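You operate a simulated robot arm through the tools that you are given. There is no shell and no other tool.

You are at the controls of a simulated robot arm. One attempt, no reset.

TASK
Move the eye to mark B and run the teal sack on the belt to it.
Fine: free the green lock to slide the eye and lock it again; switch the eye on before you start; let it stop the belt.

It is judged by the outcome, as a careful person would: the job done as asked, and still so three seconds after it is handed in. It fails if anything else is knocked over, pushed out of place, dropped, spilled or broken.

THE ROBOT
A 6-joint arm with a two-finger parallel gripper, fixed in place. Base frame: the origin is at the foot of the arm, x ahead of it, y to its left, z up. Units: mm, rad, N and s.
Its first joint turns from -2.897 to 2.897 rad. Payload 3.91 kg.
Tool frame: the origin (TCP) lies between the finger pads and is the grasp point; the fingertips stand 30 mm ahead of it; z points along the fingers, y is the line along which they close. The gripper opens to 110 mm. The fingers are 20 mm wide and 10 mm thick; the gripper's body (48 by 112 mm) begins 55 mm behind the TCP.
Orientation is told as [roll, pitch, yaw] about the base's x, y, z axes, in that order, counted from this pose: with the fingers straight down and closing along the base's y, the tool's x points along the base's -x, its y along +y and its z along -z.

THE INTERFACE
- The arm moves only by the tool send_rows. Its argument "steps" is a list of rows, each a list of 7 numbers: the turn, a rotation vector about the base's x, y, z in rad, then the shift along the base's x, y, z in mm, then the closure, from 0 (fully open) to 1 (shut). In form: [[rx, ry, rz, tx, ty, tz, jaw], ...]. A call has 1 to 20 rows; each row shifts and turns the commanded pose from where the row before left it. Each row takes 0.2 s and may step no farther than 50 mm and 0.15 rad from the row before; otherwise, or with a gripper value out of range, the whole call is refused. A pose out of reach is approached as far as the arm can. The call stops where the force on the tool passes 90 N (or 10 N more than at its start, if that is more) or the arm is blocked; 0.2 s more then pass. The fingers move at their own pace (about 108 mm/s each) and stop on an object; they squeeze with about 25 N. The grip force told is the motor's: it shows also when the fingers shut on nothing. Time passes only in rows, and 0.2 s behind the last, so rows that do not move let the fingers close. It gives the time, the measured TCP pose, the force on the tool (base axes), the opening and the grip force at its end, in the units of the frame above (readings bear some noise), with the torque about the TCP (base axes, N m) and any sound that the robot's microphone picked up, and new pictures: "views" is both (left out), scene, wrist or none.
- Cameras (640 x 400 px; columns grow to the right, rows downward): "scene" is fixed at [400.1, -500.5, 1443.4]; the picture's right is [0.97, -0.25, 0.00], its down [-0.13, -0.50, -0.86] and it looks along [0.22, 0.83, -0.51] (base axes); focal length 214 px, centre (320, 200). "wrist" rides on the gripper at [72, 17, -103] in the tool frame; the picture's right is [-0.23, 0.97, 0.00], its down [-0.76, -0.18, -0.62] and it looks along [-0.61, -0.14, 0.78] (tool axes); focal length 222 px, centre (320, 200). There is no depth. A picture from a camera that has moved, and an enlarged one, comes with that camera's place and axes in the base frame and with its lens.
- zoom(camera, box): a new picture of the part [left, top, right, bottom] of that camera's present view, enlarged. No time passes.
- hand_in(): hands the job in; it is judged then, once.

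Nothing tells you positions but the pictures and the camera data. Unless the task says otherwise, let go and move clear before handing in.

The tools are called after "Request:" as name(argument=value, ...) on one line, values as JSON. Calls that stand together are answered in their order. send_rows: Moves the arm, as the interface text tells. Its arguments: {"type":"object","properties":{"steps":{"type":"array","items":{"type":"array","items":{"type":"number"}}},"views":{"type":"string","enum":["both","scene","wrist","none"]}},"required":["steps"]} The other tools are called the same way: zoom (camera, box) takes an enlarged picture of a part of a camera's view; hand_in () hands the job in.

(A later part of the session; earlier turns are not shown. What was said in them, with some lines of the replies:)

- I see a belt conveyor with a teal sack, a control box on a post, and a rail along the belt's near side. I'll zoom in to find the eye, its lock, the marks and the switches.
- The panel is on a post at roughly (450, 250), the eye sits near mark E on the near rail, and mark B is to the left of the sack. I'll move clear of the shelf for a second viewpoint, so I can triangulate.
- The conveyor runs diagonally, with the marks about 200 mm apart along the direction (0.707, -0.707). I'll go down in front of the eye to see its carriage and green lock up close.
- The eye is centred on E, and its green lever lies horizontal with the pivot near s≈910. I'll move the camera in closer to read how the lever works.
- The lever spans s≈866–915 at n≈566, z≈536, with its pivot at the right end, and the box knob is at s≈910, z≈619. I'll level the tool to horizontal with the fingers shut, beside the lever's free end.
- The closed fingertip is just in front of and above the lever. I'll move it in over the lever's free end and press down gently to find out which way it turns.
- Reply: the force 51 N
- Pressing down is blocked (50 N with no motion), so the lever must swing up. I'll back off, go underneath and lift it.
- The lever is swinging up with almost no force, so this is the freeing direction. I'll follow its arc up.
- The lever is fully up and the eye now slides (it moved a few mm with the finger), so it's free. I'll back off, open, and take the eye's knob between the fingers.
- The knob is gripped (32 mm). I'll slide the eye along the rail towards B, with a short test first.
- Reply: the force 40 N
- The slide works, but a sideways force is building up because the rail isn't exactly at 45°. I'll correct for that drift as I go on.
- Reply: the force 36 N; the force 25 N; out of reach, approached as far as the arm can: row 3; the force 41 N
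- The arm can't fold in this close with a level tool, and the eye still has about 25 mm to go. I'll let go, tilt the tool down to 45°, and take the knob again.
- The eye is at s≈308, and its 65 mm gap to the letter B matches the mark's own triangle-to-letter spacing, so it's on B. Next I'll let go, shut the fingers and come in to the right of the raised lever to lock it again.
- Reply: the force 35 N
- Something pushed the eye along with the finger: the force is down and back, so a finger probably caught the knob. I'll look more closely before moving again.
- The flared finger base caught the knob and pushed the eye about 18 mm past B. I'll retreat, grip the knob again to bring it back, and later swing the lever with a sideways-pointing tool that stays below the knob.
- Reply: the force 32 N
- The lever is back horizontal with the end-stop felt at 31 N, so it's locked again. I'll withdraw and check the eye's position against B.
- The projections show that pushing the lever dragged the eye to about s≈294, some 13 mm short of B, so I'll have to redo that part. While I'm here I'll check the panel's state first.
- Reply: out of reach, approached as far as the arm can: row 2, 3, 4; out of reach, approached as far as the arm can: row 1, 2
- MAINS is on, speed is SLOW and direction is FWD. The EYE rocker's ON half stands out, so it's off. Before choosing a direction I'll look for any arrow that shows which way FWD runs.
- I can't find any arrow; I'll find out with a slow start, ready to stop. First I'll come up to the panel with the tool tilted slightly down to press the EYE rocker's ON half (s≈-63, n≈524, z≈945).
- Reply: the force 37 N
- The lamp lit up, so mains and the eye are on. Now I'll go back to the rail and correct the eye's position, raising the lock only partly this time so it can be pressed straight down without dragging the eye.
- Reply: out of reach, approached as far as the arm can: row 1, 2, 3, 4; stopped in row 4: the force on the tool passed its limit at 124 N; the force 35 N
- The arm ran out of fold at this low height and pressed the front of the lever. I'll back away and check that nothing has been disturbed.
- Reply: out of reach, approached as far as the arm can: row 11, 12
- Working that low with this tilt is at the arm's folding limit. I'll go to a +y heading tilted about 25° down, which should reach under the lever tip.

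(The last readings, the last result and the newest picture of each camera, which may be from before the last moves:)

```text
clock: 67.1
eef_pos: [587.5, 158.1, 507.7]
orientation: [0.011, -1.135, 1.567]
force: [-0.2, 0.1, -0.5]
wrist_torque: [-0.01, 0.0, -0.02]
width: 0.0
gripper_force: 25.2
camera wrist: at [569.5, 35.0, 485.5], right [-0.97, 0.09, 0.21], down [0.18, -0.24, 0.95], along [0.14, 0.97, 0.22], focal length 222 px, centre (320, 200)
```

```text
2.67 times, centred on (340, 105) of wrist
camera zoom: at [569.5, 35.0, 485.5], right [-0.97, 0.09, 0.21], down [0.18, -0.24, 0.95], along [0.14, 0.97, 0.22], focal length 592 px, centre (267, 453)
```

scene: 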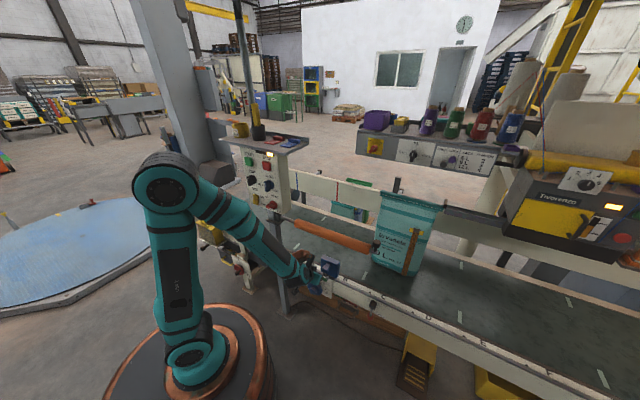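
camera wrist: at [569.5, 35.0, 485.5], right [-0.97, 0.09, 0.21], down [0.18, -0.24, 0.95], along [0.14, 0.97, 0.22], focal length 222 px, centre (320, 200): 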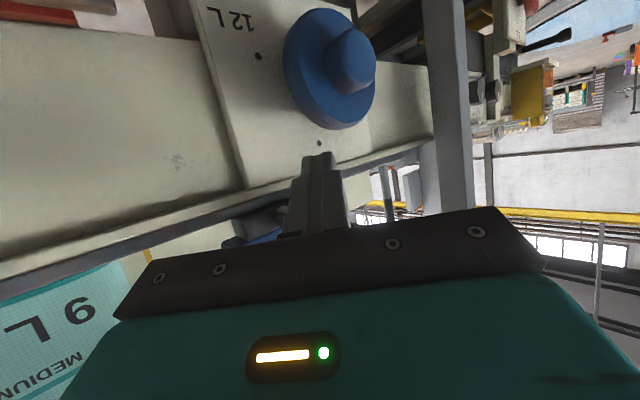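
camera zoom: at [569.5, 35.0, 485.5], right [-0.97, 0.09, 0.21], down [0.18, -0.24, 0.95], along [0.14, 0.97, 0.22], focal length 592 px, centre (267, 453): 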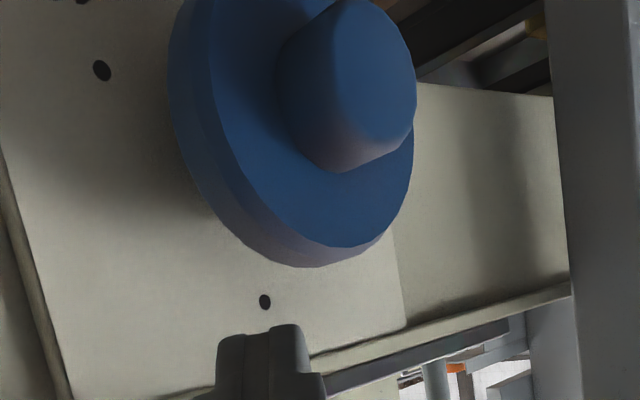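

Request:
send_rows(steps=[[0, 0, 0, -3, 21, 0, 1], [0, 0, 0, -3, 21, 0, 1], [0, 0, 0, 0, 0, 0, 1]], views="both")

Request:
zoom(camera="scene", box=[300, 245, 360, 290])

Request:
zoom(camera="wrist", box=[220, 100, 400, 240])

```text
clock: 67.9
eef_pos: [580.5, 203.2, 508.4]
orientation: [0.009, -1.136, 1.569]
force: [0.0, -0.6, -0.5]
wrist_torque: [0.02, 0.0, 0.03]
width: 0.0
gripper_force: 25.1
camera wrist: at [563.8, 79.0, 485.9], right [-0.97, 0.09, 0.21], down [0.18, -0.24, 0.95], along [0.14, 0.97, 0.22], focal length 222 px, centre (320, 200)
```

scene: 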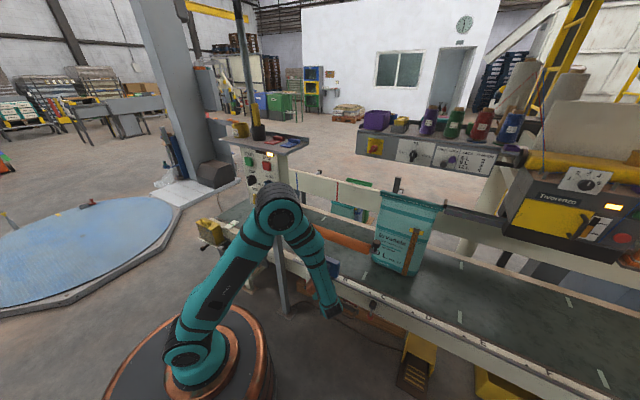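
wrist: 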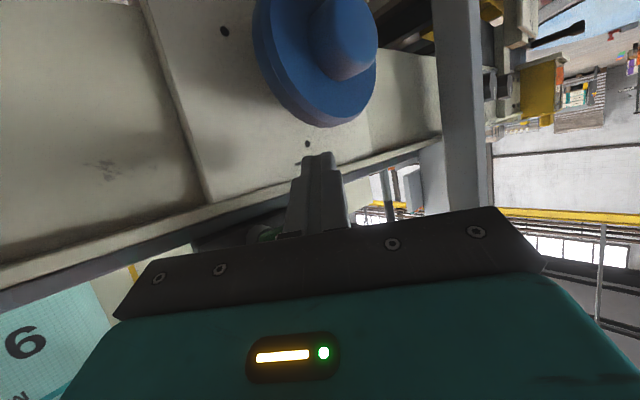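

```text
8.89 times, centred on (330, 268) of scene
camera zoom: at [400.1, -500.5, 1443.4], right [0.97, -0.25, 0.0], down [-0.13, -0.5, -0.86], along [0.22, 0.83, -0.51], focal length 1906 px, centre (231, -400)
```

zoom: 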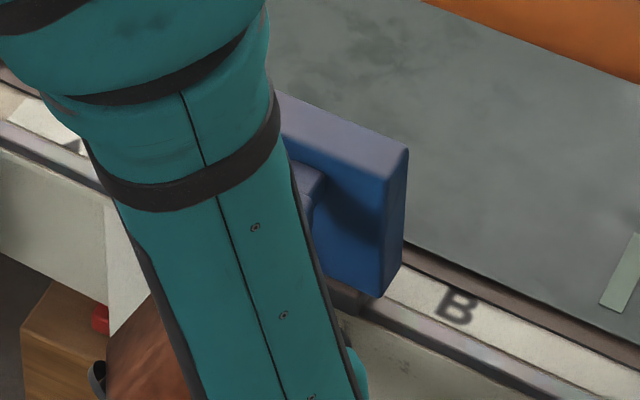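

```text
2.86 times, centred on (310, 170) of wrist
camera zoom: at [563.8, 79.0, 485.9], right [-0.97, 0.09, 0.21], down [0.18, -0.24, 0.95], along [0.14, 0.97, 0.22], focal length 635 px, centre (349, 286)
```

zoom: 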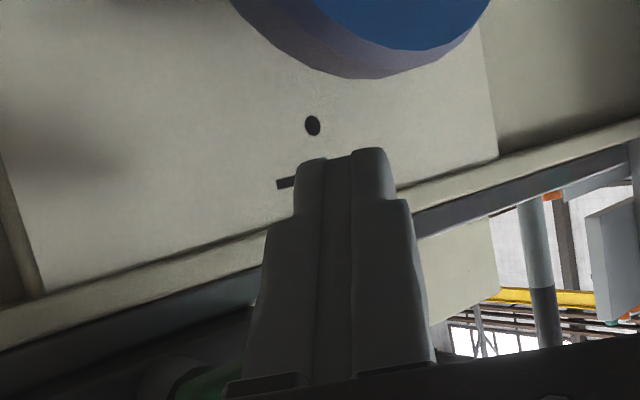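

Request:
send_rows(steps=[[0, 0, 0, 0, 0, 6, 1], [0, 0, 0, 0, 0, 6, 1], [0, 0, 0, 0, 0, 6, 1], [0, 0, 0, 0, 0, 4, 1], [0, 0, 0, 0, 0, 4, 1], [0, 0, 0, 0, 0, 0, 1]], views="wrist")

Request:
zoom(camera="wrist", box=[220, 100, 400, 240])

```text
clock: 69.3
eef_pos: [579.2, 202.5, 534.9]
orientation: [0.009, -1.133, 1.568]
force: [0.0, -0.1, 0.2]
wrist_torque: [-0.02, -0.01, -0.01]
width: 0.0
gripper_force: 24.9
camera wrist: at [563.7, 78.4, 513.6], right [-0.97, 0.09, 0.21], down [0.18, -0.24, 0.95], along [0.14, 0.97, 0.22], focal length 222 px, centre (320, 200)
```

wrist: 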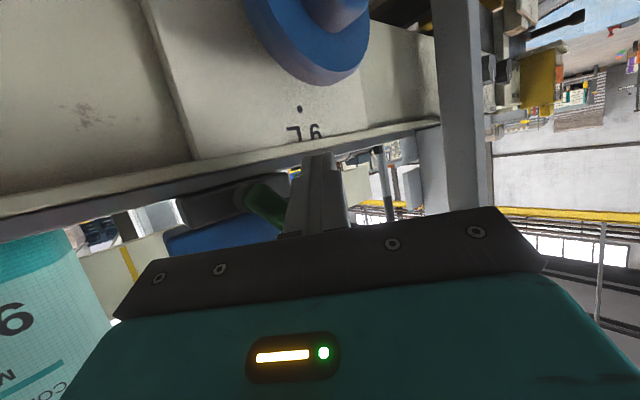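

```text
2.86 times, centred on (310, 170) of wrist
camera zoom: at [563.7, 78.4, 513.6], right [-0.97, 0.09, 0.21], down [0.18, -0.24, 0.95], along [0.14, 0.97, 0.22], focal length 635 px, centre (349, 286)
```

zoom: 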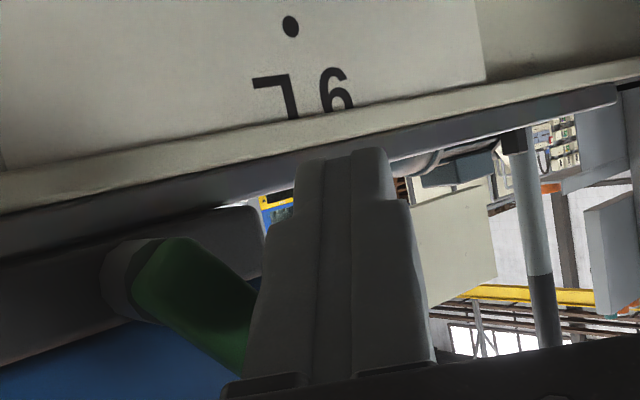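

Request:
send_rows(steps=[[0, 0, 0, 0, 0, 5, 1], [0, 0, 0, 0, 0, 0, 1], [0, 0, 0, 0, 0, -12, 1], [0, 0, 0, 3, -30, -4, 1], [0, 0, 0, 4, -40, 0, 1], [0, 0, 0, 4, -40, 0, 1], [0, 0, 0, 0, 0, 0, 1]], views="both")

Request:
zoom(camera="scene", box=[300, 245, 360, 290])

Request:
zoom(camera="wrist", box=[220, 100, 400, 240])

```text
clock: 70.9
eef_pos: [594.2, 93.5, 524.4]
orientation: [0.009, -1.135, 1.57]
force: [0.4, -0.1, 0.1]
wrist_torque: [-0.01, -0.01, 0.02]
width: 0.0
gripper_force: 24.5
camera wrist: at [576.8, -30.5, 503.4], right [-0.97, 0.09, 0.21], down [0.18, -0.24, 0.95], along [0.14, 0.97, 0.22], focal length 222 px, centre (320, 200)
```

scene: 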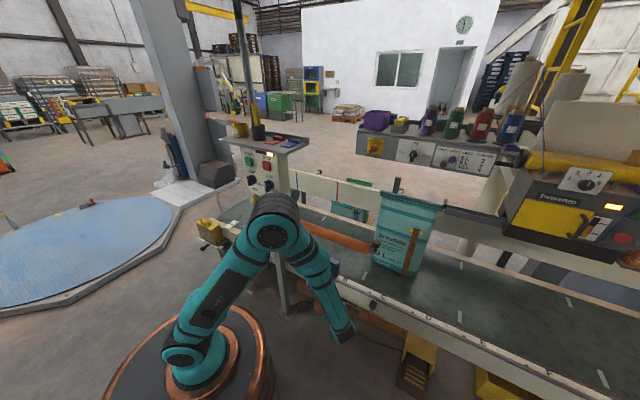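
wrist: 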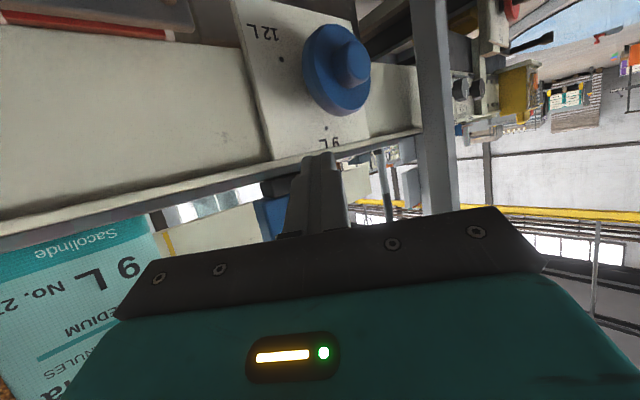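

```text
8.89 times, centred on (330, 268) of scene
camera zoom: at [400.1, -500.5, 1443.4], right [0.97, -0.25, 0.0], down [-0.13, -0.5, -0.86], along [0.22, 0.83, -0.51], focal length 1906 px, centre (231, -400)
```

zoom: 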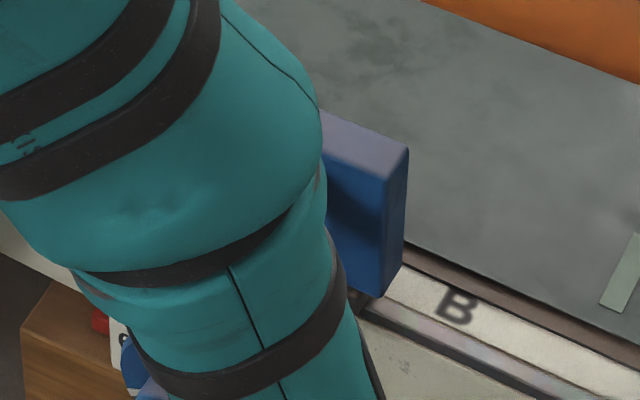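

```text
2.86 times, centred on (310, 170) of wrist
camera zoom: at [576.8, -30.5, 503.4], right [-0.97, 0.09, 0.21], down [0.18, -0.24, 0.95], along [0.14, 0.97, 0.22], focal length 635 px, centre (349, 286)
```

zoom: 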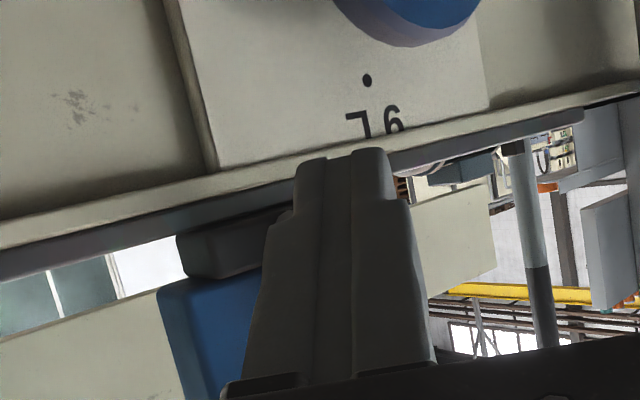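

Request:
send_rows(steps=[[-0.116, 0, 0, 0, 0, 42, 1], [-0.116, 0, 0, 0, 0, 42, 1], [-0.117, 0, 0, 0, 0, 42, 1], [0, 0, -0.131, -4.2, 9.8, 0, 0.7], [0, 0, -0.131, -4.2, 9.8, 0, 0.36], [0, 0, -0.131, -4.2, 9.8, 0, 0.36], [0, 0, -0.131, -4.2, 9.8, 0, 0.36], [0, 0, -0.131, -4.2, 9.8, 0, 0.36], [0, 0, -0.13, -4.2, 9.8, 0, 0.36], [0, 0, 0, 0, 0, 0, 0.36]], views="both")

Request:
zoom(camera="wrist", box=[180, 20, 420, 170])

```text
clock: 73.1
eef_pos: [567.7, 151.1, 649.9]
orientation: [0.01, -0.785, 0.783]
force: [-0.3, -0.4, -0.1]
wrist_torque: [0.02, 0.02, 0.04]
width: 70.7
gripper_force: 0.1
camera wrist: at [467.0, 75.2, 672.7], right [-0.58, 0.8, 0.17], down [0.2, -0.06, 0.98], along [0.79, 0.6, -0.13], focal length 222 px, centre (320, 200)
```

scene: 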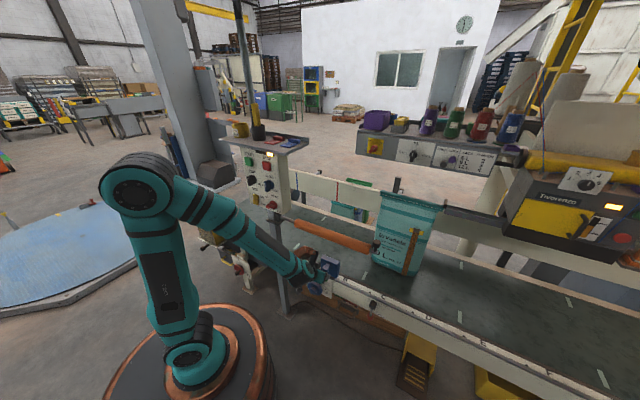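
wrist: 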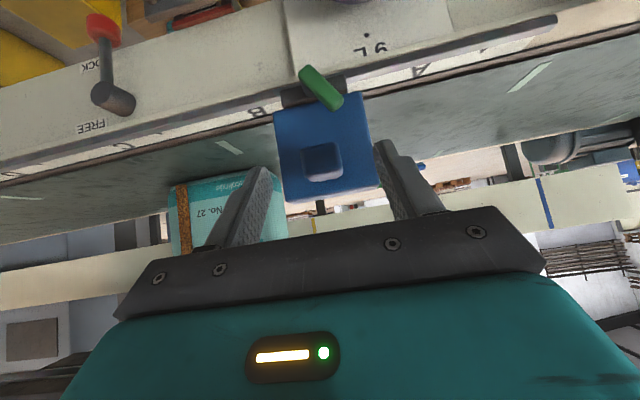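

```text
2.67 times, centred on (300, 95) of wrist
camera zoom: at [467.0, 75.2, 672.7], right [-0.58, 0.8, 0.17], down [0.2, -0.06, 0.98], along [0.79, 0.6, -0.13], focal length 592 px, centre (373, 480)
```

zoom: 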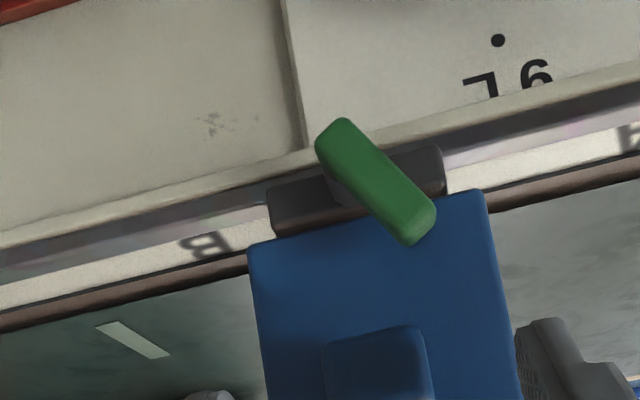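

The lever is now half raised. I'll grip the knob and see whether the eye slides at this lever angle.

Request:
send_rows(steps=[[0, 0, 0, 20, 20, -10, 0.36], [0, 0, 0, 20, 20, -9, 0.36], [0, 0, 0, 0, 0, 0, 1], [0, 0, 0, 0, 0, 0, 1], [0, 0, 0, 0, 0, 0, 1]], views="none")

Request:
send_rows(steps=[[0, 0, 0, 2, -2, 0, 1], [0, 0, 0, 2, -2, 0, 1], [0, 0, 0, 0, 0, 0, 1]], views="wrist")

```text
clock: 74.3
eef_pos: [607.1, 191.7, 630.8]
orientation: [0.008, -0.785, 0.786]
force: [0.9, 0.4, 2.6]
wrist_torque: [-0.92, -0.53, -0.79]
width: 31.8
gripper_force: 44.8
```

```text
clock: 75.1
eef_pos: [611.7, 187.0, 630.7]
orientation: [0.008, -0.785, 0.785]
force: [2.6, 4.5, 2.7]
wrist_torque: [-0.24, -0.77, -0.45]
width: 31.9
gripper_force: 45.1
camera wrist: at [511.7, 111.0, 652.9], right [-0.58, 0.8, 0.17], down [0.2, -0.06, 0.98], along [0.79, 0.6, -0.12], focal length 222 px, centre (320, 200)
```

wrist: 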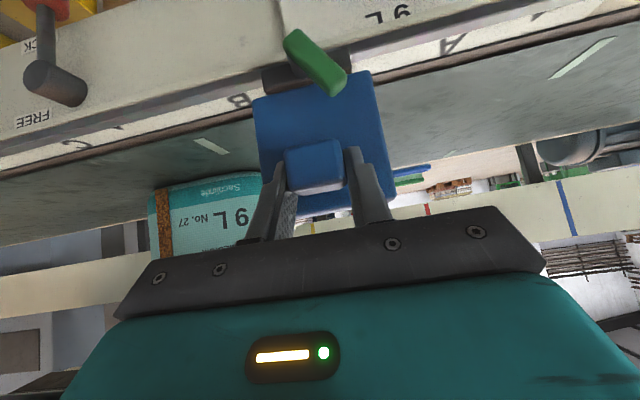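

It's free at this angle. I'll bring the eye to s≈307.4 and let go.

Request:
send_rows(steps=[[0, 0, 0, 2.5, -2.5, 0, 1], [0, 0, 0, 2.5, -2.5, 0, 1], [0, 0, 0, 0, 0, 0, 1]], views="none")

```text
clock: 75.9
eef_pos: [616.4, 182.6, 630.8]
orientation: [0.009, -0.783, 0.786]
force: [8.9, 11.0, -12.3]
wrist_torque: [-0.25, -0.81, -0.42]
width: 31.8
gripper_force: 45.1
```

Request:
send_rows(steps=[[0, 0, 0, 0, 0, 0, 0.36], [0, 0, 0, 0, 0, 0, 0.36], [0, 0, 0, -15, -15, 21, 0.36], [0, 0, 0, -15, -15, 21, 0.36], [0, 0, 0.131, 9.4, -15.6, -5.5, 0.7], [0, 0, 0.131, 9.4, -15.6, -5.5, 1], [0, 0, 0.131, 9.4, -15.6, -5.5, 1], [0, 0, 0.131, 9.4, -15.6, -5.5, 1], [0, 0, 0.131, 9.4, -15.6, -5.5, 1], [0, 0, 0.13, 9.4, -15.6, -5.5, 1], [0.131, 0, 0, 0, 0, -6, 1], [0.131, 0, 0, 0, 0, -6, 1], [0.131, 0, 0, 0, 0, -6, 1], [0.131, 0, 0, 0, 0, -6, 1], [0.131, 0, 0, 0, 0, -6, 1], [0.13, 0, 0, 0, 0, -6, 1], [0, 0, 0, 0, 0, 0, 1]], views="both")

Request:
zoom(camera="wrist", box=[220, 0, 460, 150])

```text
clock: 79.5
eef_pos: [642.7, 59.6, 605.0]
orientation: [2.481, -1.569, -0.902]
force: [0.1, 0.0, 0.6]
wrist_torque: [-0.04, 0.03, 0.02]
width: 0.0
gripper_force: 25.4
camera wrist: at [626.5, -43.7, 532.4], right [-0.97, -0.01, 0.23], down [0.18, -0.62, 0.76], along [0.14, 0.78, 0.61], focal length 222 px, centre (320, 200)
```

scene: 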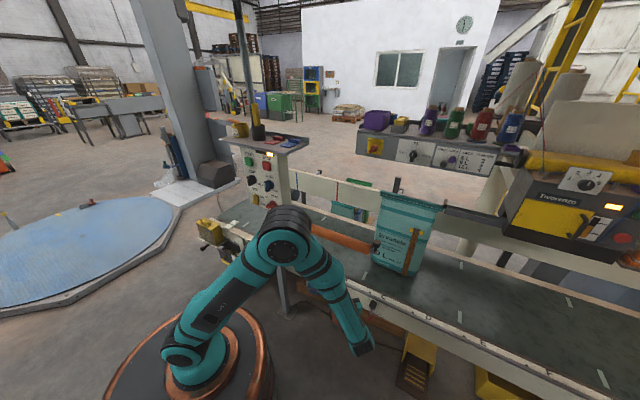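
wrist: 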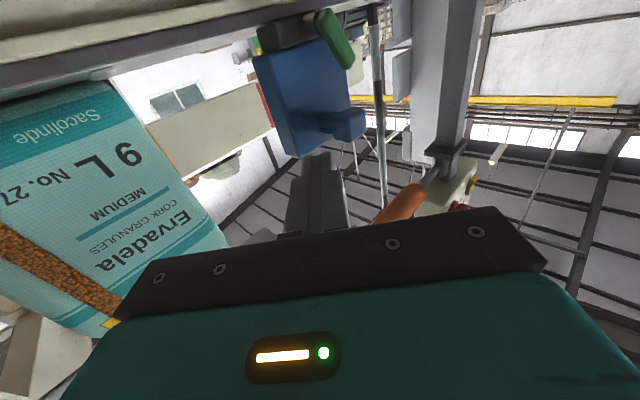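

```text
2.67 times, centred on (340, 75) of wrist
camera zoom: at [626.5, -43.7, 532.4], right [-0.97, -0.01, 0.23], down [0.18, -0.62, 0.76], along [0.14, 0.78, 0.61], focal length 592 px, centre (267, 533)
```

zoom: 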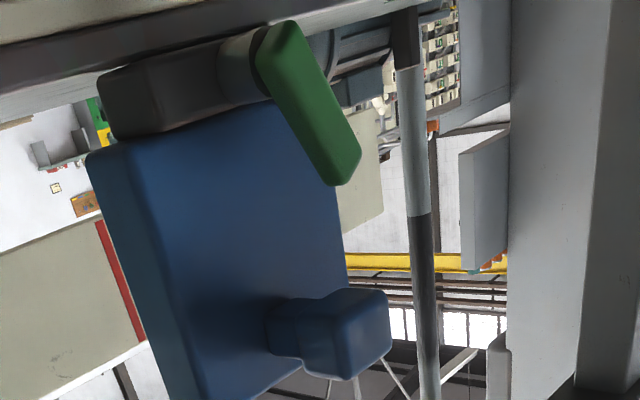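

Request:
send_rows(steps=[[0, 0, 0, -27.6, 27.2, -6.3, 1], [0, 0, 0, -27.6, 27.2, -6.3, 1], [0, 0, 0, -27.5, 27.2, -6.3, 1], [0, 0, 0, 0, 0, 0, 1]], views="wrist")

Request:
zoom(camera="wrist", box=[220, 0, 460, 150])

```text
clock: 80.5
eef_pos: [559.0, 138.6, 585.2]
orientation: [1.174, -1.569, 0.405]
force: [0.0, 0.5, -1.0]
wrist_torque: [0.02, -0.03, 0.01]
width: 0.0
gripper_force: 24.8
camera wrist: at [540.8, 35.3, 512.8], right [-0.97, -0.01, 0.23], down [0.18, -0.62, 0.76], along [0.14, 0.78, 0.61], focal length 222 px, centre (320, 200)
```

wrist: 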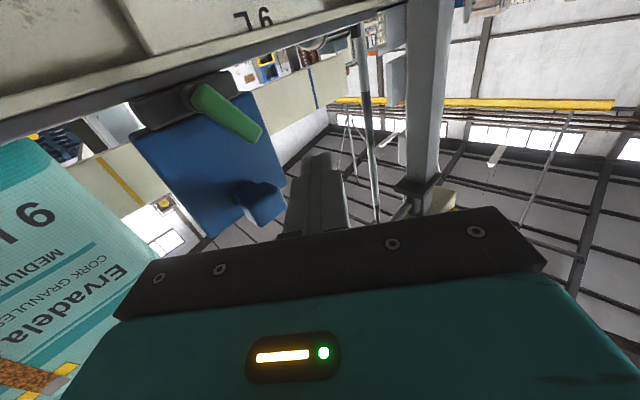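

```text
2.67 times, centred on (340, 75) of wrist
camera zoom: at [540.8, 35.3, 512.8], right [-0.97, -0.01, 0.23], down [0.18, -0.62, 0.76], along [0.14, 0.78, 0.61], focal length 592 px, centre (267, 533)
```

zoom: 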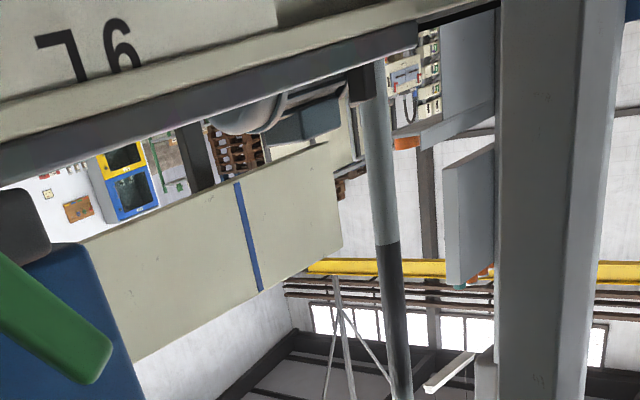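

Request:
send_rows(steps=[[0, 0, 0, 13.5, 13.5, 0, 1], [0, 0, 0, 13.5, 13.5, 0.5, 1], [0, 0, 0, 13, 13, 0.5, 1], [0, 0, 0, 0, 0, 0, 1]], views="wrist")

Request:
zoom(camera="wrist", box=[200, 70, 440, 220])

```text
clock: 81.5
eef_pos: [598.4, 178.1, 586.6]
orientation: [1.542, -1.57, 0.039]
force: [0.2, 0.1, -0.1]
wrist_torque: [-0.02, 0.0, 0.02]
width: 0.0
gripper_force: 25.1
camera wrist: at [582.8, 75.8, 514.6], right [-0.97, -0.01, 0.23], down [0.18, -0.62, 0.76], along [0.14, 0.78, 0.61], focal length 222 px, centre (320, 200)
```

wrist: 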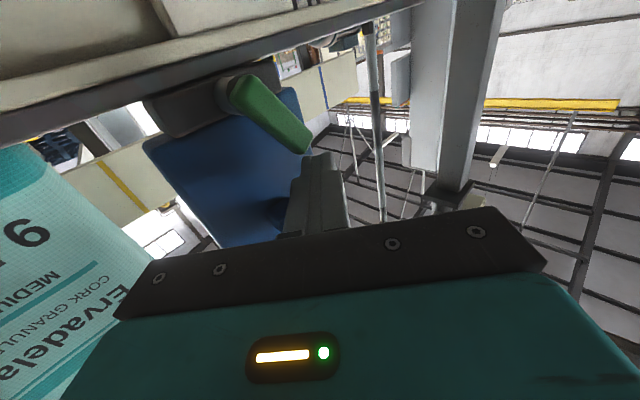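

```text
2.67 times, centred on (320, 145) of wrist
camera zoom: at [582.8, 75.8, 514.6], right [-0.97, -0.01, 0.23], down [0.18, -0.62, 0.76], along [0.14, 0.78, 0.61], focal length 592 px, centre (320, 347)
```

zoom: 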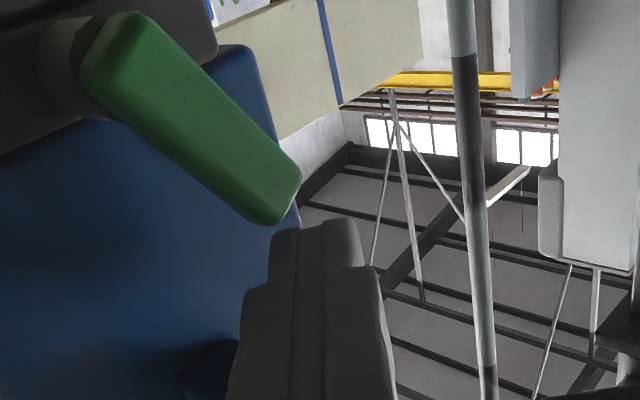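

Request:
send_rows(steps=[[0, 0, 0, 5, -5, 0, 1], [0, 0, 0, 0, 0, -3, 1], [0, 0, 0, 0, 0, 0, 1]], views="wrist")

Request:
zoom(camera="wrist", box=[200, 70, 440, 220])

```text
clock: 82.3
eef_pos: [604.7, 174.6, 584.7]
orientation: [1.384, -1.57, 0.195]
force: [-0.2, -0.1, 0.5]
wrist_torque: [-0.02, -0.05, 0.0]
width: 0.1
gripper_force: 24.9
camera wrist: at [587.7, 71.5, 511.7], right [-0.97, -0.01, 0.23], down [0.18, -0.62, 0.76], along [0.14, 0.78, 0.61], focal length 222 px, centre (320, 200)
```

wrist: 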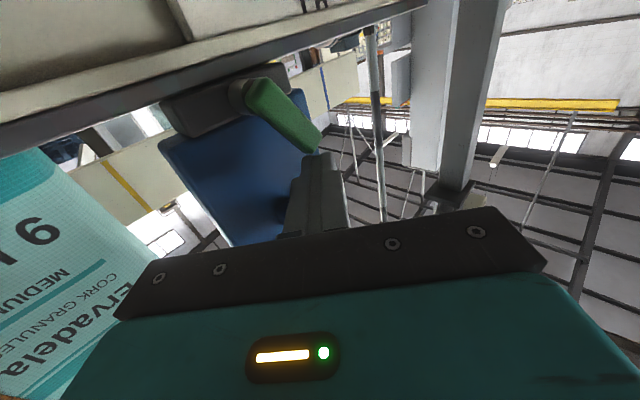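

```text
2.67 times, centred on (320, 145) of wrist
camera zoom: at [587.7, 71.5, 511.7], right [-0.97, -0.01, 0.23], down [0.18, -0.62, 0.76], along [0.14, 0.78, 0.61], focal length 592 px, centre (320, 347)
```

zoom: 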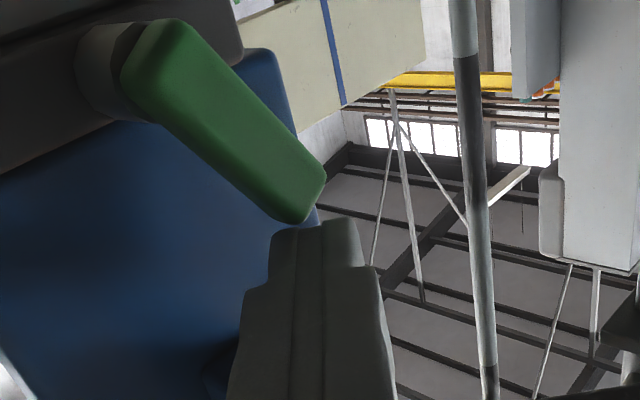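

The finger's flat underside is now over the lever's end. I'll press down, following the lever's arc so it rotates without pulling the eye.

Request:
send_rows(steps=[[0, 0, 0, -0.5, 0.5, -4, 1], [0, 0, 0, -3, 3, -3.4, 1], [0, 0, 0, -2.7, 2.7, -3.9, 1], [0, 0, 0, 0, 0, 0, 1]], views="wrist")

Request:
zoom(camera="wrist", box=[200, 70, 440, 220])

```text
clock: 83.3
eef_pos: [599.3, 181.4, 573.3]
orientation: [1.355, -1.569, 0.224]
force: [-0.2, 0.6, -0.7]
wrist_torque: [0.01, -0.02, 0.03]
width: 0.1
gripper_force: 24.6
camera wrist: at [582.1, 77.6, 500.6], right [-0.97, -0.01, 0.23], down [0.18, -0.62, 0.76], along [0.14, 0.78, 0.61], focal length 222 px, centre (320, 200)
```

wrist: 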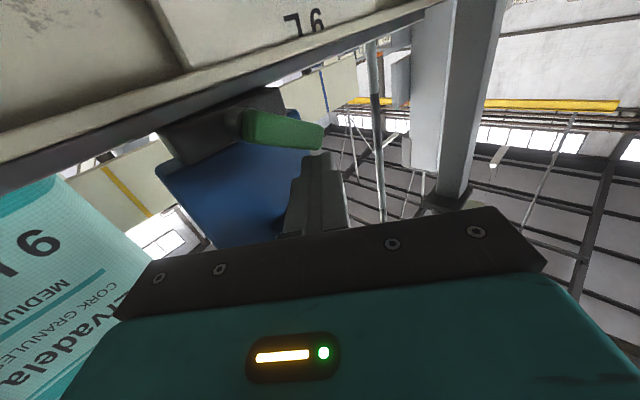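

```text
2.67 times, centred on (320, 145) of wrist
camera zoom: at [582.1, 77.6, 500.6], right [-0.97, -0.01, 0.23], down [0.18, -0.62, 0.76], along [0.14, 0.78, 0.61], focal length 592 px, centre (320, 347)
```

zoom: 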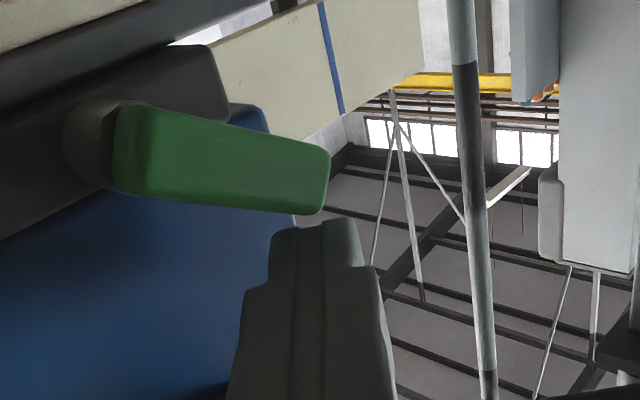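

Request:
send_rows(steps=[[0, 0, 0, -2, 2, -4.5, 1], [0, 0, 0, -1.5, 1.5, -5, 1], [0, 0, 0, -1, 1, -5, 1], [0, 0, 0, 0, 0, -4, 1], [0, 0, 0, 0, 0, -3, 1], [0, 0, 0, 0, 0, 0, 1]], views="wrist")

Request:
zoom(camera="wrist", box=[200, 70, 440, 220])

```text
clock: 84.7
eef_pos: [595.2, 185.4, 551.1]
orientation: [1.75, -1.571, -0.171]
force: [-0.1, 0.0, 7.2]
wrist_torque: [0.12, -0.01, 0.03]
width: 0.1
gripper_force: 25.0
camera wrist: at [577.7, 82.5, 478.7], right [-0.97, -0.01, 0.23], down [0.18, -0.62, 0.76], along [0.14, 0.78, 0.61], focal length 222 px, centre (320, 200)
```

wrist: 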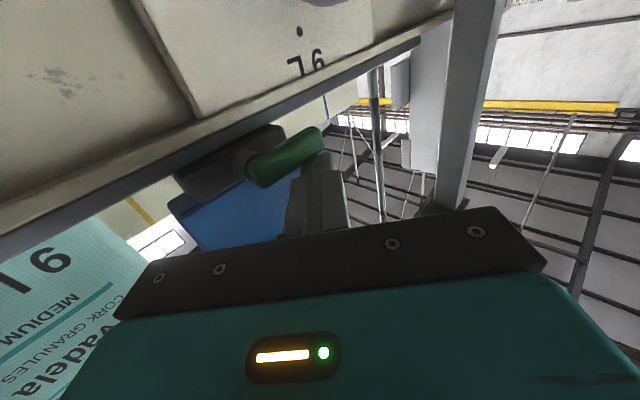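

```text
2.67 times, centred on (320, 145) of wrist
camera zoom: at [577.7, 82.5, 478.7], right [-0.97, -0.01, 0.23], down [0.18, -0.62, 0.76], along [0.14, 0.78, 0.61], focal length 592 px, centre (320, 347)
```

zoom: 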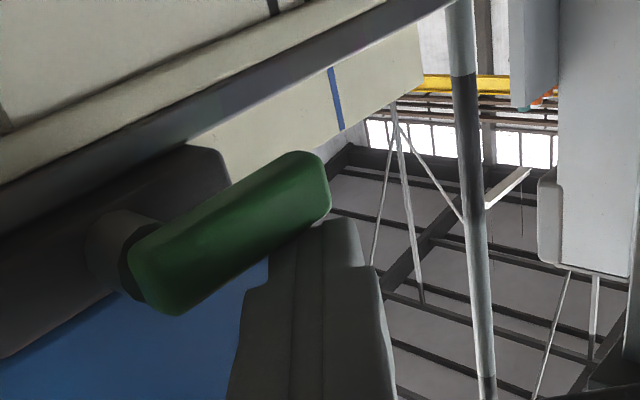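

Request:
send_rows(steps=[[0, 0, 0, 0, 0, -1.5, 1], [0, 0, 0, 0, 0, 0, 1]], views="none")

Request:
send_rows(steps=[[0, 0, 0, 0, 0, 12, 1], [0, 0, 0, 2, -35, 0, 1], [0, 0, 0, 4, -40, 0, 1], [0, 0, 0, 5, -40, 10, 1], [0, 0, 0, 0, 0, 45, 1], [0, 0, 0, -10, 0, 45, 1], [0, 0, 0, -19, 5, 40, 1], [0, 0, 0, -19, 5, 40, 1], [0, 0, 0, -19, 5, 40, 1], [0, 0, 0, -19, 5, 40, 1], [0, 0, 0, -19, 8, 40, 1], [0, 0, 0, -19, 8, 40, 1], [0, 0, 0, -19, 8, 40, 1], [0, 0, 0, -19, 8, 40, 1], [0, 0, 0, -19, 8, 25, 1]], views="both")

Request:
zoom(camera="scene", box=[290, 240, 370, 300])

Request:
zoom(camera="scene", box=[310, 255, 350, 280])

```text
clock: 85.3
eef_pos: [594.8, 186.3, 550.8]
orientation: [-2.684, -1.571, -2.022]
force: [1.5, 1.6, 30.4]
wrist_torque: [0.54, -0.06, 0.15]
width: 0.2
gripper_force: 25.0
```

```text
clock: 88.5
eef_pos: [425.6, 129.9, 1007.0]
orientation: [1.418, -1.569, 0.158]
force: [0.1, -0.4, 0.0]
wrist_torque: [-0.02, -0.02, 0.0]
width: 0.2
gripper_force: 25.2
camera wrist: at [408.2, 26.0, 934.8], right [-0.97, -0.01, 0.23], down [0.18, -0.62, 0.76], along [0.14, 0.78, 0.61], focal length 222 px, centre (320, 200)
```

scene: 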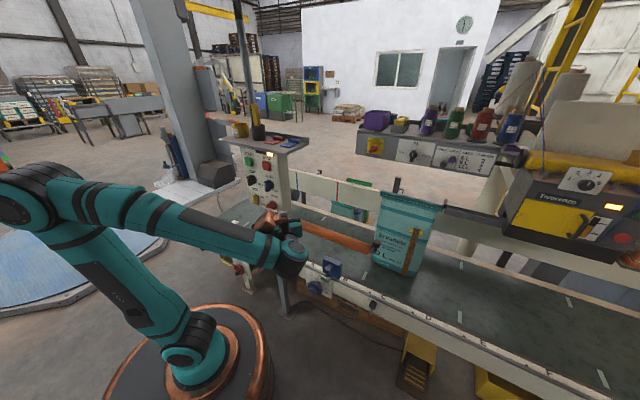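
wrist: 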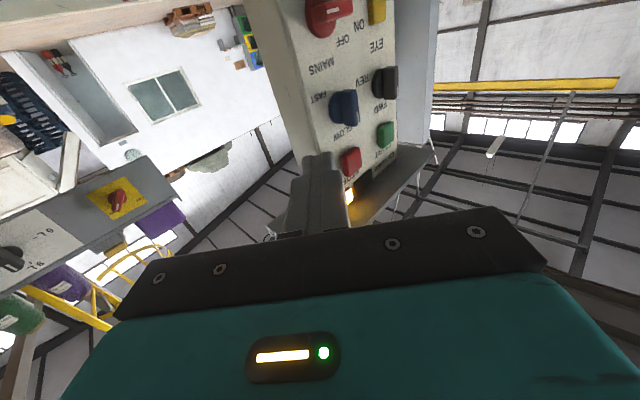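

```text
6.67 times, centred on (330, 270) of scene
camera zoom: at [400.1, -500.5, 1443.4], right [0.97, -0.25, 0.0], down [-0.13, -0.5, -0.86], along [0.22, 0.83, -0.51], focal length 1430 px, centre (253, -267)
```

zoom: 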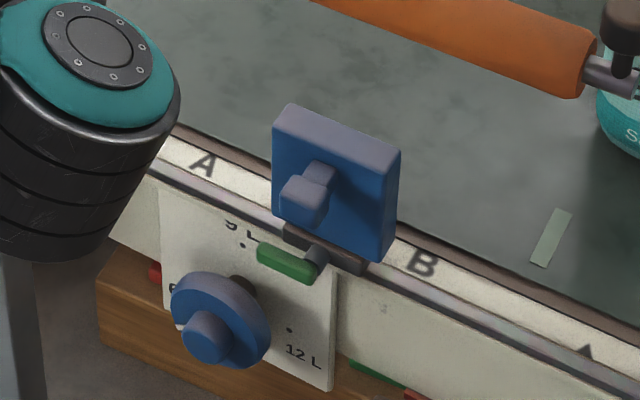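

```text
16.00 times, centred on (330, 268) of scene
camera zoom: at [400.1, -500.5, 1443.4], right [0.97, -0.25, 0.0], down [-0.13, -0.5, -0.86], along [0.22, 0.83, -0.51], focal length 3432 px, centre (160, -880)
```

zoom: 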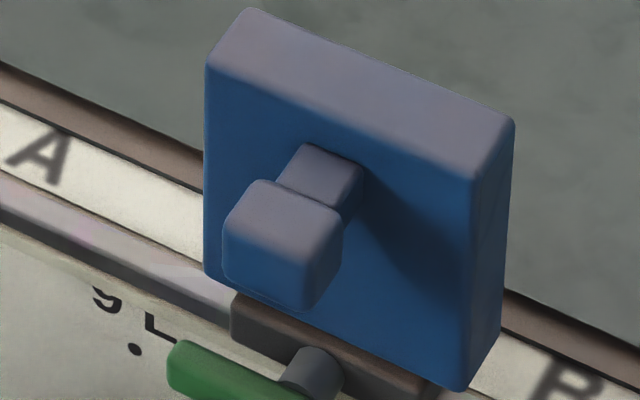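

The eye now stands at s≈306.5 beside the B triangle, with the lever locked and the lamp lit. Next I'll go up to the panel in front of START.

Request:
send_rows(steps=[[0, 0, -0.13, 0, 0, 35, 1], [0, 0, -0.13, 0, 0, 35, 1], [0, 0, -0.13, 0, 0, 35, 1], [0, 0, -0.13, 0, 0, 24, 1], [-0.076, 0.0435, 0, -22, 27.3, 0, 1], [-0.076, 0.0435, 0, -22, 27.3, 0, 1], [0, 0, 0, -22, 27.3, 0, 1], [0, 0, 0, -22, 27.3, 0, 1], [0, 0, 0, -22, 27.3, 0, 1], [0, 0, 0, -22, 27.3, 0, 1], [0, 0, 0, -22, 27.3, 0, 1]], views="both")

Request:
zoom(camera="wrist", box=[220, 30, 460, 180])

```text
clock: 90.9
eef_pos: [268.3, 322.0, 1135.0]
orientation: [0.014, -1.397, 1.043]
force: [-0.6, 0.7, -0.1]
wrist_torque: [-0.04, -0.02, -0.04]
width: 0.1
gripper_force: 24.9
camera wrist: at [197.2, 231.2, 1081.9], right [-0.83, 0.51, 0.23], down [-0.08, -0.51, 0.86], along [0.55, 0.69, 0.46], focal length 222 px, centre (320, 200)
```

scene: 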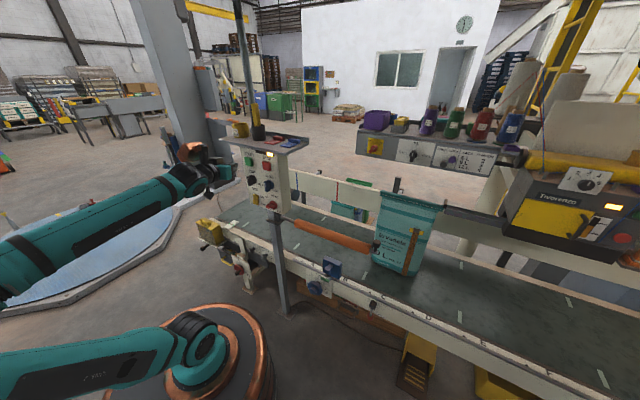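
wrist: 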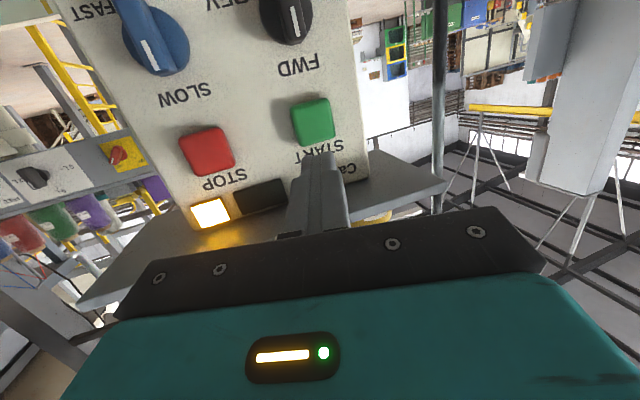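

```text
2.67 times, centred on (340, 105) of wrist
camera zoom: at [197.2, 231.2, 1081.9], right [-0.83, 0.51, 0.23], down [-0.08, -0.51, 0.86], along [0.55, 0.69, 0.46], focal length 592 px, centre (267, 453)
```

zoom: 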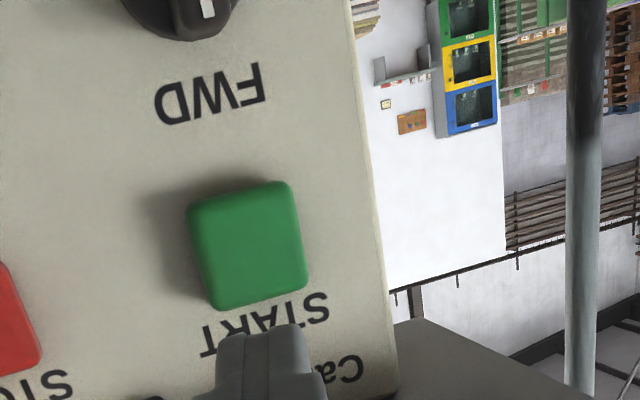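

I'm lined up on START at s≈-62.6, z≈1115. I'll move to just short of the button first.

Request:
send_rows(steps=[[0, 0, 0, 17.5, 29.6, -7.5, 1], [0, 0, 0, 17.5, 29.6, -7.5, 1], [0, 0, 0, 0, 0, 0, 1]], views="both")

Request:
zoom(camera="wrist", box=[220, 60, 460, 210])

Request:
zoom(camera="scene", box=[280, 180, 480, 305])

```text
clock: 91.7
eef_pos: [304.8, 381.5, 1119.8]
orientation: [0.012, -1.397, 1.049]
force: [-3.0, -0.9, -1.0]
wrist_torque: [-0.02, 0.01, 0.0]
width: 0.1
gripper_force: 25.1
heard: click
camera wrist: at [233.0, 290.0, 1066.9], right [-0.83, 0.51, 0.23], down [-0.08, -0.51, 0.86], along [0.55, 0.69, 0.46], focal length 222 px, centre (320, 200)
```

scene: 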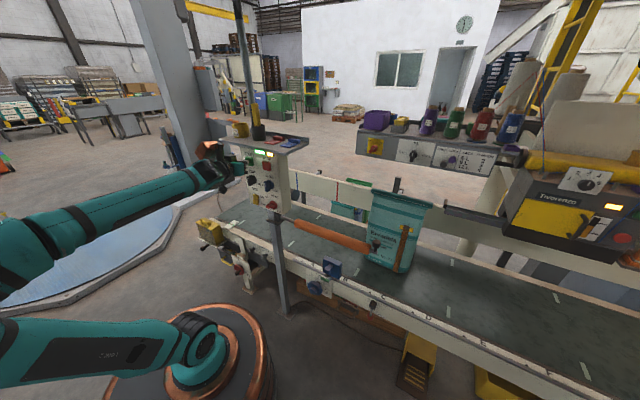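
wrist: 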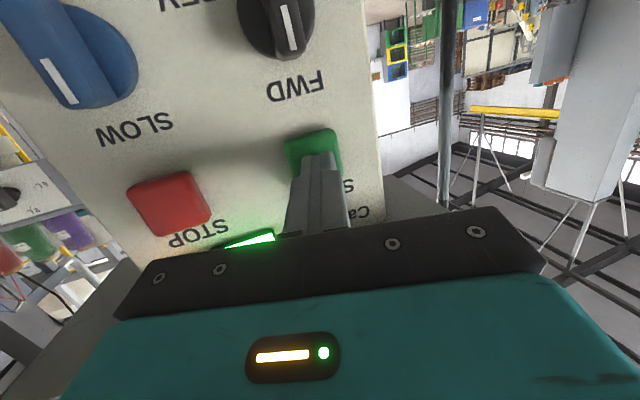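

```text
2.67 times, centred on (340, 135) of wrist
camera zoom: at [233.0, 290.0, 1066.9], right [-0.83, 0.51, 0.23], down [-0.08, -0.51, 0.86], along [0.55, 0.69, 0.46], focal length 592 px, centre (267, 373)
```

zoom: 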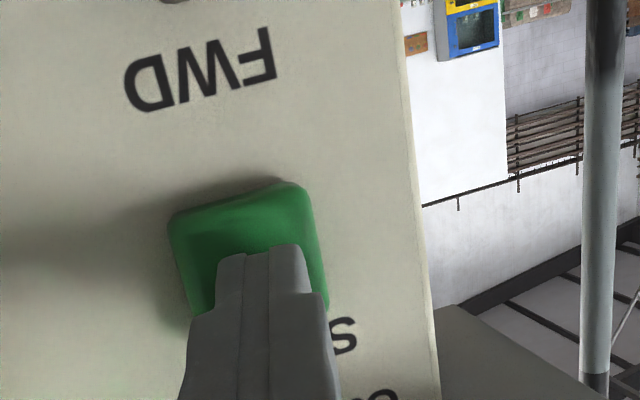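

```text
3.20 times, centred on (380, 242) of scene
camera zoom: at [400.1, -500.5, 1443.4], right [0.97, -0.25, 0.0], down [-0.13, -0.5, -0.86], along [0.22, 0.83, -0.51], focal length 686 px, centre (128, 64)
```

zoom: 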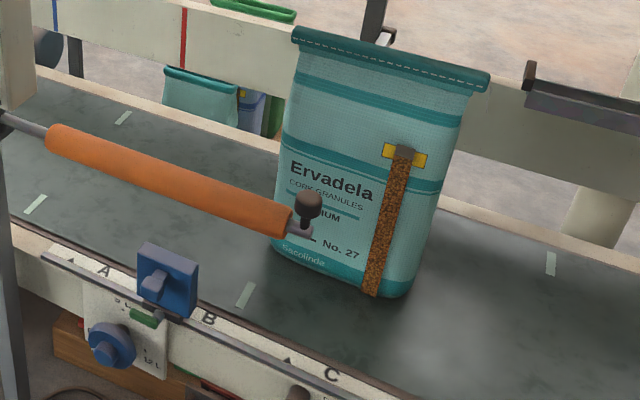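

The button clicked sooner than expected: the run lamp is green and the sack is moving left towards the eye, so FWD is the right direction. I'll back off START and watch for the eye to stop the belt.

Request:
send_rows(steps=[[0, 0, 0, -18, -18, 0, 1], [0, 0, 0, 0, 0, 0, 1]], views="scene")

```text
clock: 92.3
eef_pos: [287.3, 363.7, 1120.9]
orientation: [0.013, -1.396, 1.044]
force: [0.6, 0.3, -0.1]
wrist_torque: [0.01, 0.0, -0.01]
width: 0.0
gripper_force: 24.5
```

scene: 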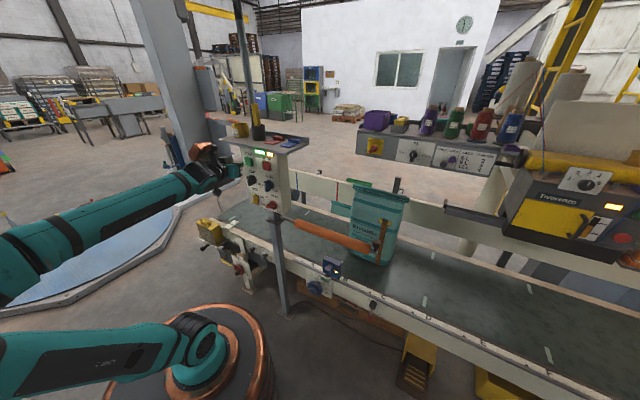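

Request:
send_rows(steps=[[0, 0, 0, 0, 0, 0, 1], [0, 0, 0, 0, 0, 0, 1]], views="scene")

```text
clock: 92.9
eef_pos: [287.1, 362.3, 1121.2]
orientation: [0.013, -1.395, 1.046]
force: [0.1, -0.1, 1.0]
wrist_torque: [-0.01, 0.02, -0.02]
width: 0.1
gripper_force: 25.3
```

scene: 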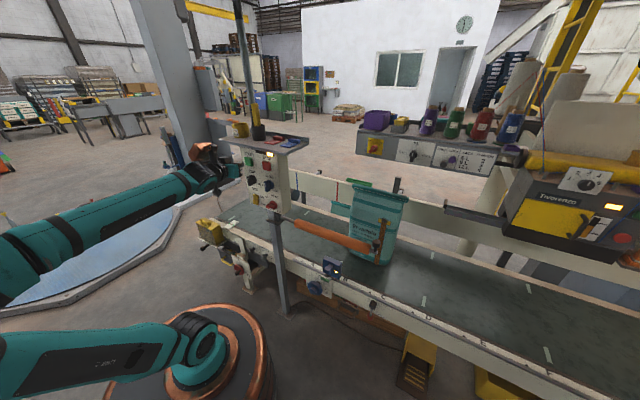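

Request:
zoom(camera="scene", box=[280, 170, 440, 300])

Request:
zoom(camera="scene", box=[240, 140, 300, 180])

Request:
zoom(camera="scene", box=[310, 250, 350, 280])

```text
3.08 times, centred on (360, 235) of scene
camera zoom: at [400.1, -500.5, 1443.4], right [0.97, -0.25, 0.0], down [-0.13, -0.5, -0.86], along [0.22, 0.83, -0.51], focal length 660 px, centre (197, 92)
```

zoom: 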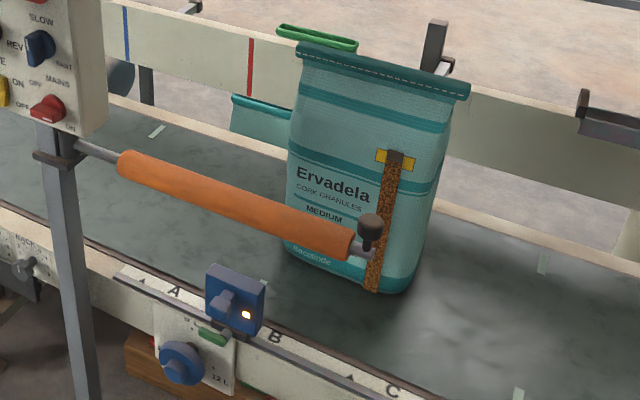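

```text
10.00 times, centred on (270, 160) of scene
camera zoom: at [400.1, -500.5, 1443.4], right [0.97, -0.25, 0.0], down [-0.13, -0.5, -0.86], along [0.22, 0.83, -0.51], focal length 2145 px, centre (820, 600)
```

zoom: 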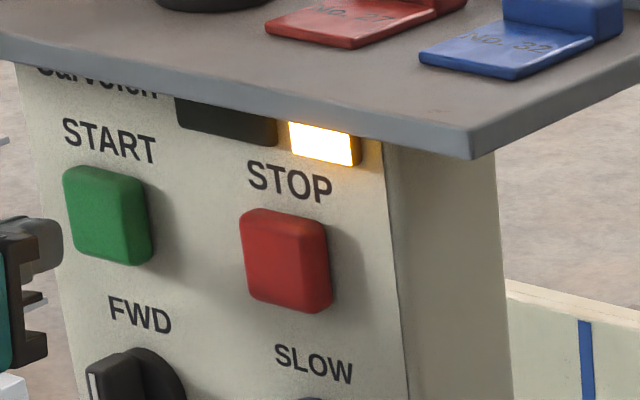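

```text
13.33 times, centred on (330, 265) of scene
camera zoom: at [400.1, -500.5, 1443.4], right [0.97, -0.25, 0.0], down [-0.13, -0.5, -0.86], along [0.22, 0.83, -0.51], focal length 2860 px, centre (187, -667)
```

zoom: 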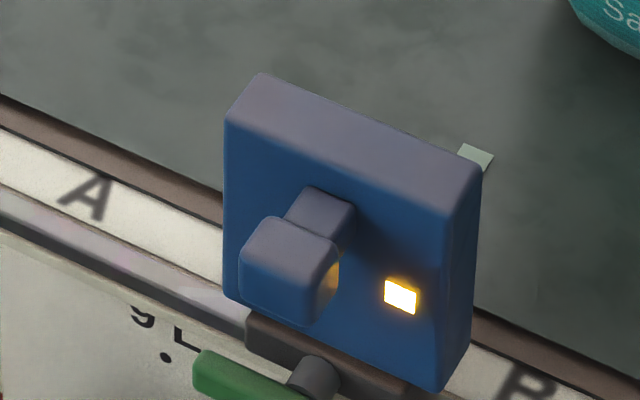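

The eye stopped the belt: its lamp is lit, the run lamp is off, and the sack's leading edge is at s≈306 on B. I'll move the arm clear and check everything once more.

Request:
send_rows(steps=[[0, 0, 0, -17, -29, 7, 1], [0, 0, 0, -17, -29, 7, 1], [0, 0, 0, 20, -32, 0, 0.8], [0, 0, 0, 22, -32, 0, 0.6], [0, 0, 0, 22, -32, 0, 0.5], [0, 0, 0, 0, 0, 0, 0.5], [0, 0, 0, 0, 0, 0, 0.5]], views="scene")

Request:
zoom(camera="scene", box=[240, 160, 440, 300])

```text
clock: 94.5
eef_pos: [316.2, 207.5, 1132.4]
orientation: [0.011, -1.397, 1.047]
force: [0.6, 0.0, 0.1]
wrist_torque: [0.0, -0.02, 0.05]
width: 54.8
gripper_force: 0.2
```

scene: 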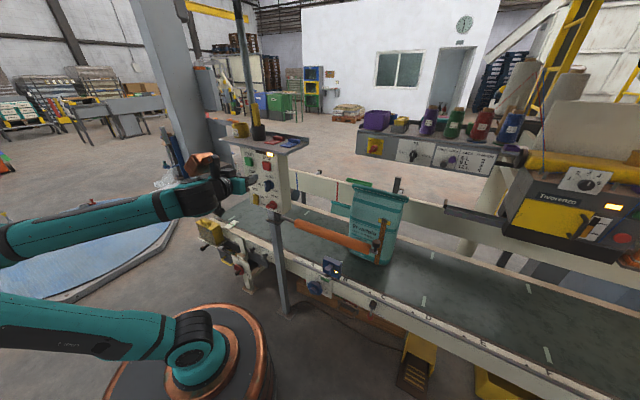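

```text
2.86 times, centred on (340, 230) of scene
camera zoom: at [400.1, -500.5, 1443.4], right [0.97, -0.25, 0.0], down [-0.13, -0.5, -0.86], along [0.22, 0.83, -0.51], focal length 613 px, centre (263, 114)
```

zoom: 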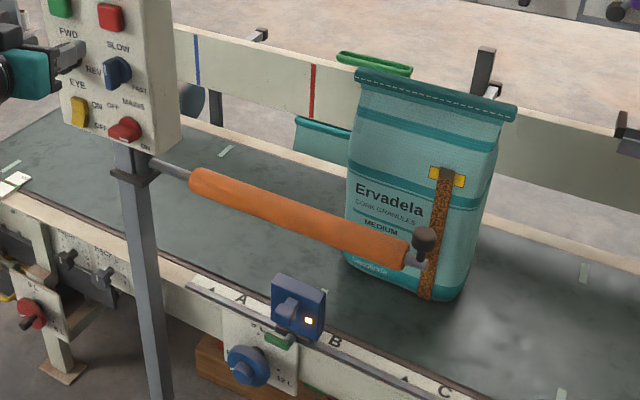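

The sack is standing upright and still at the eye, which is locked at mark B. The belt is stopped and the arm is clear, so I'm handing the job in.

Request:
hand_in()

```text
The job is handed in.
```

The eye is at mark B with its green lock closed, and the teal sack is standing still at it. The eye itself stopped the belt, and I then moved the arm clear and handed the job in.

- **Eye position:** by the camera measurements it sits within about 1–2 mm of the B triangle. My first attempt at locking dragged it about 13 mm past the mark, so I freed it, moved it back and locked it again.
- **Switches:** I turned EYE on before starting. I left MAINS on, the speed at SLOW and the direction at FWD, as I found them. FWD turned out to run towards B.
- **Start:** I meant to stop just short of START, but the fingertip touched the button and the belt started then. Everything was already set, so I let it run.
- **Contact on the way:** while re-doing the lock, the tool once pressed the front of the green lever at 124 N before the arm stopped itself. The lever and eye still worked normally afterwards, and I saw nothing else disturbed.
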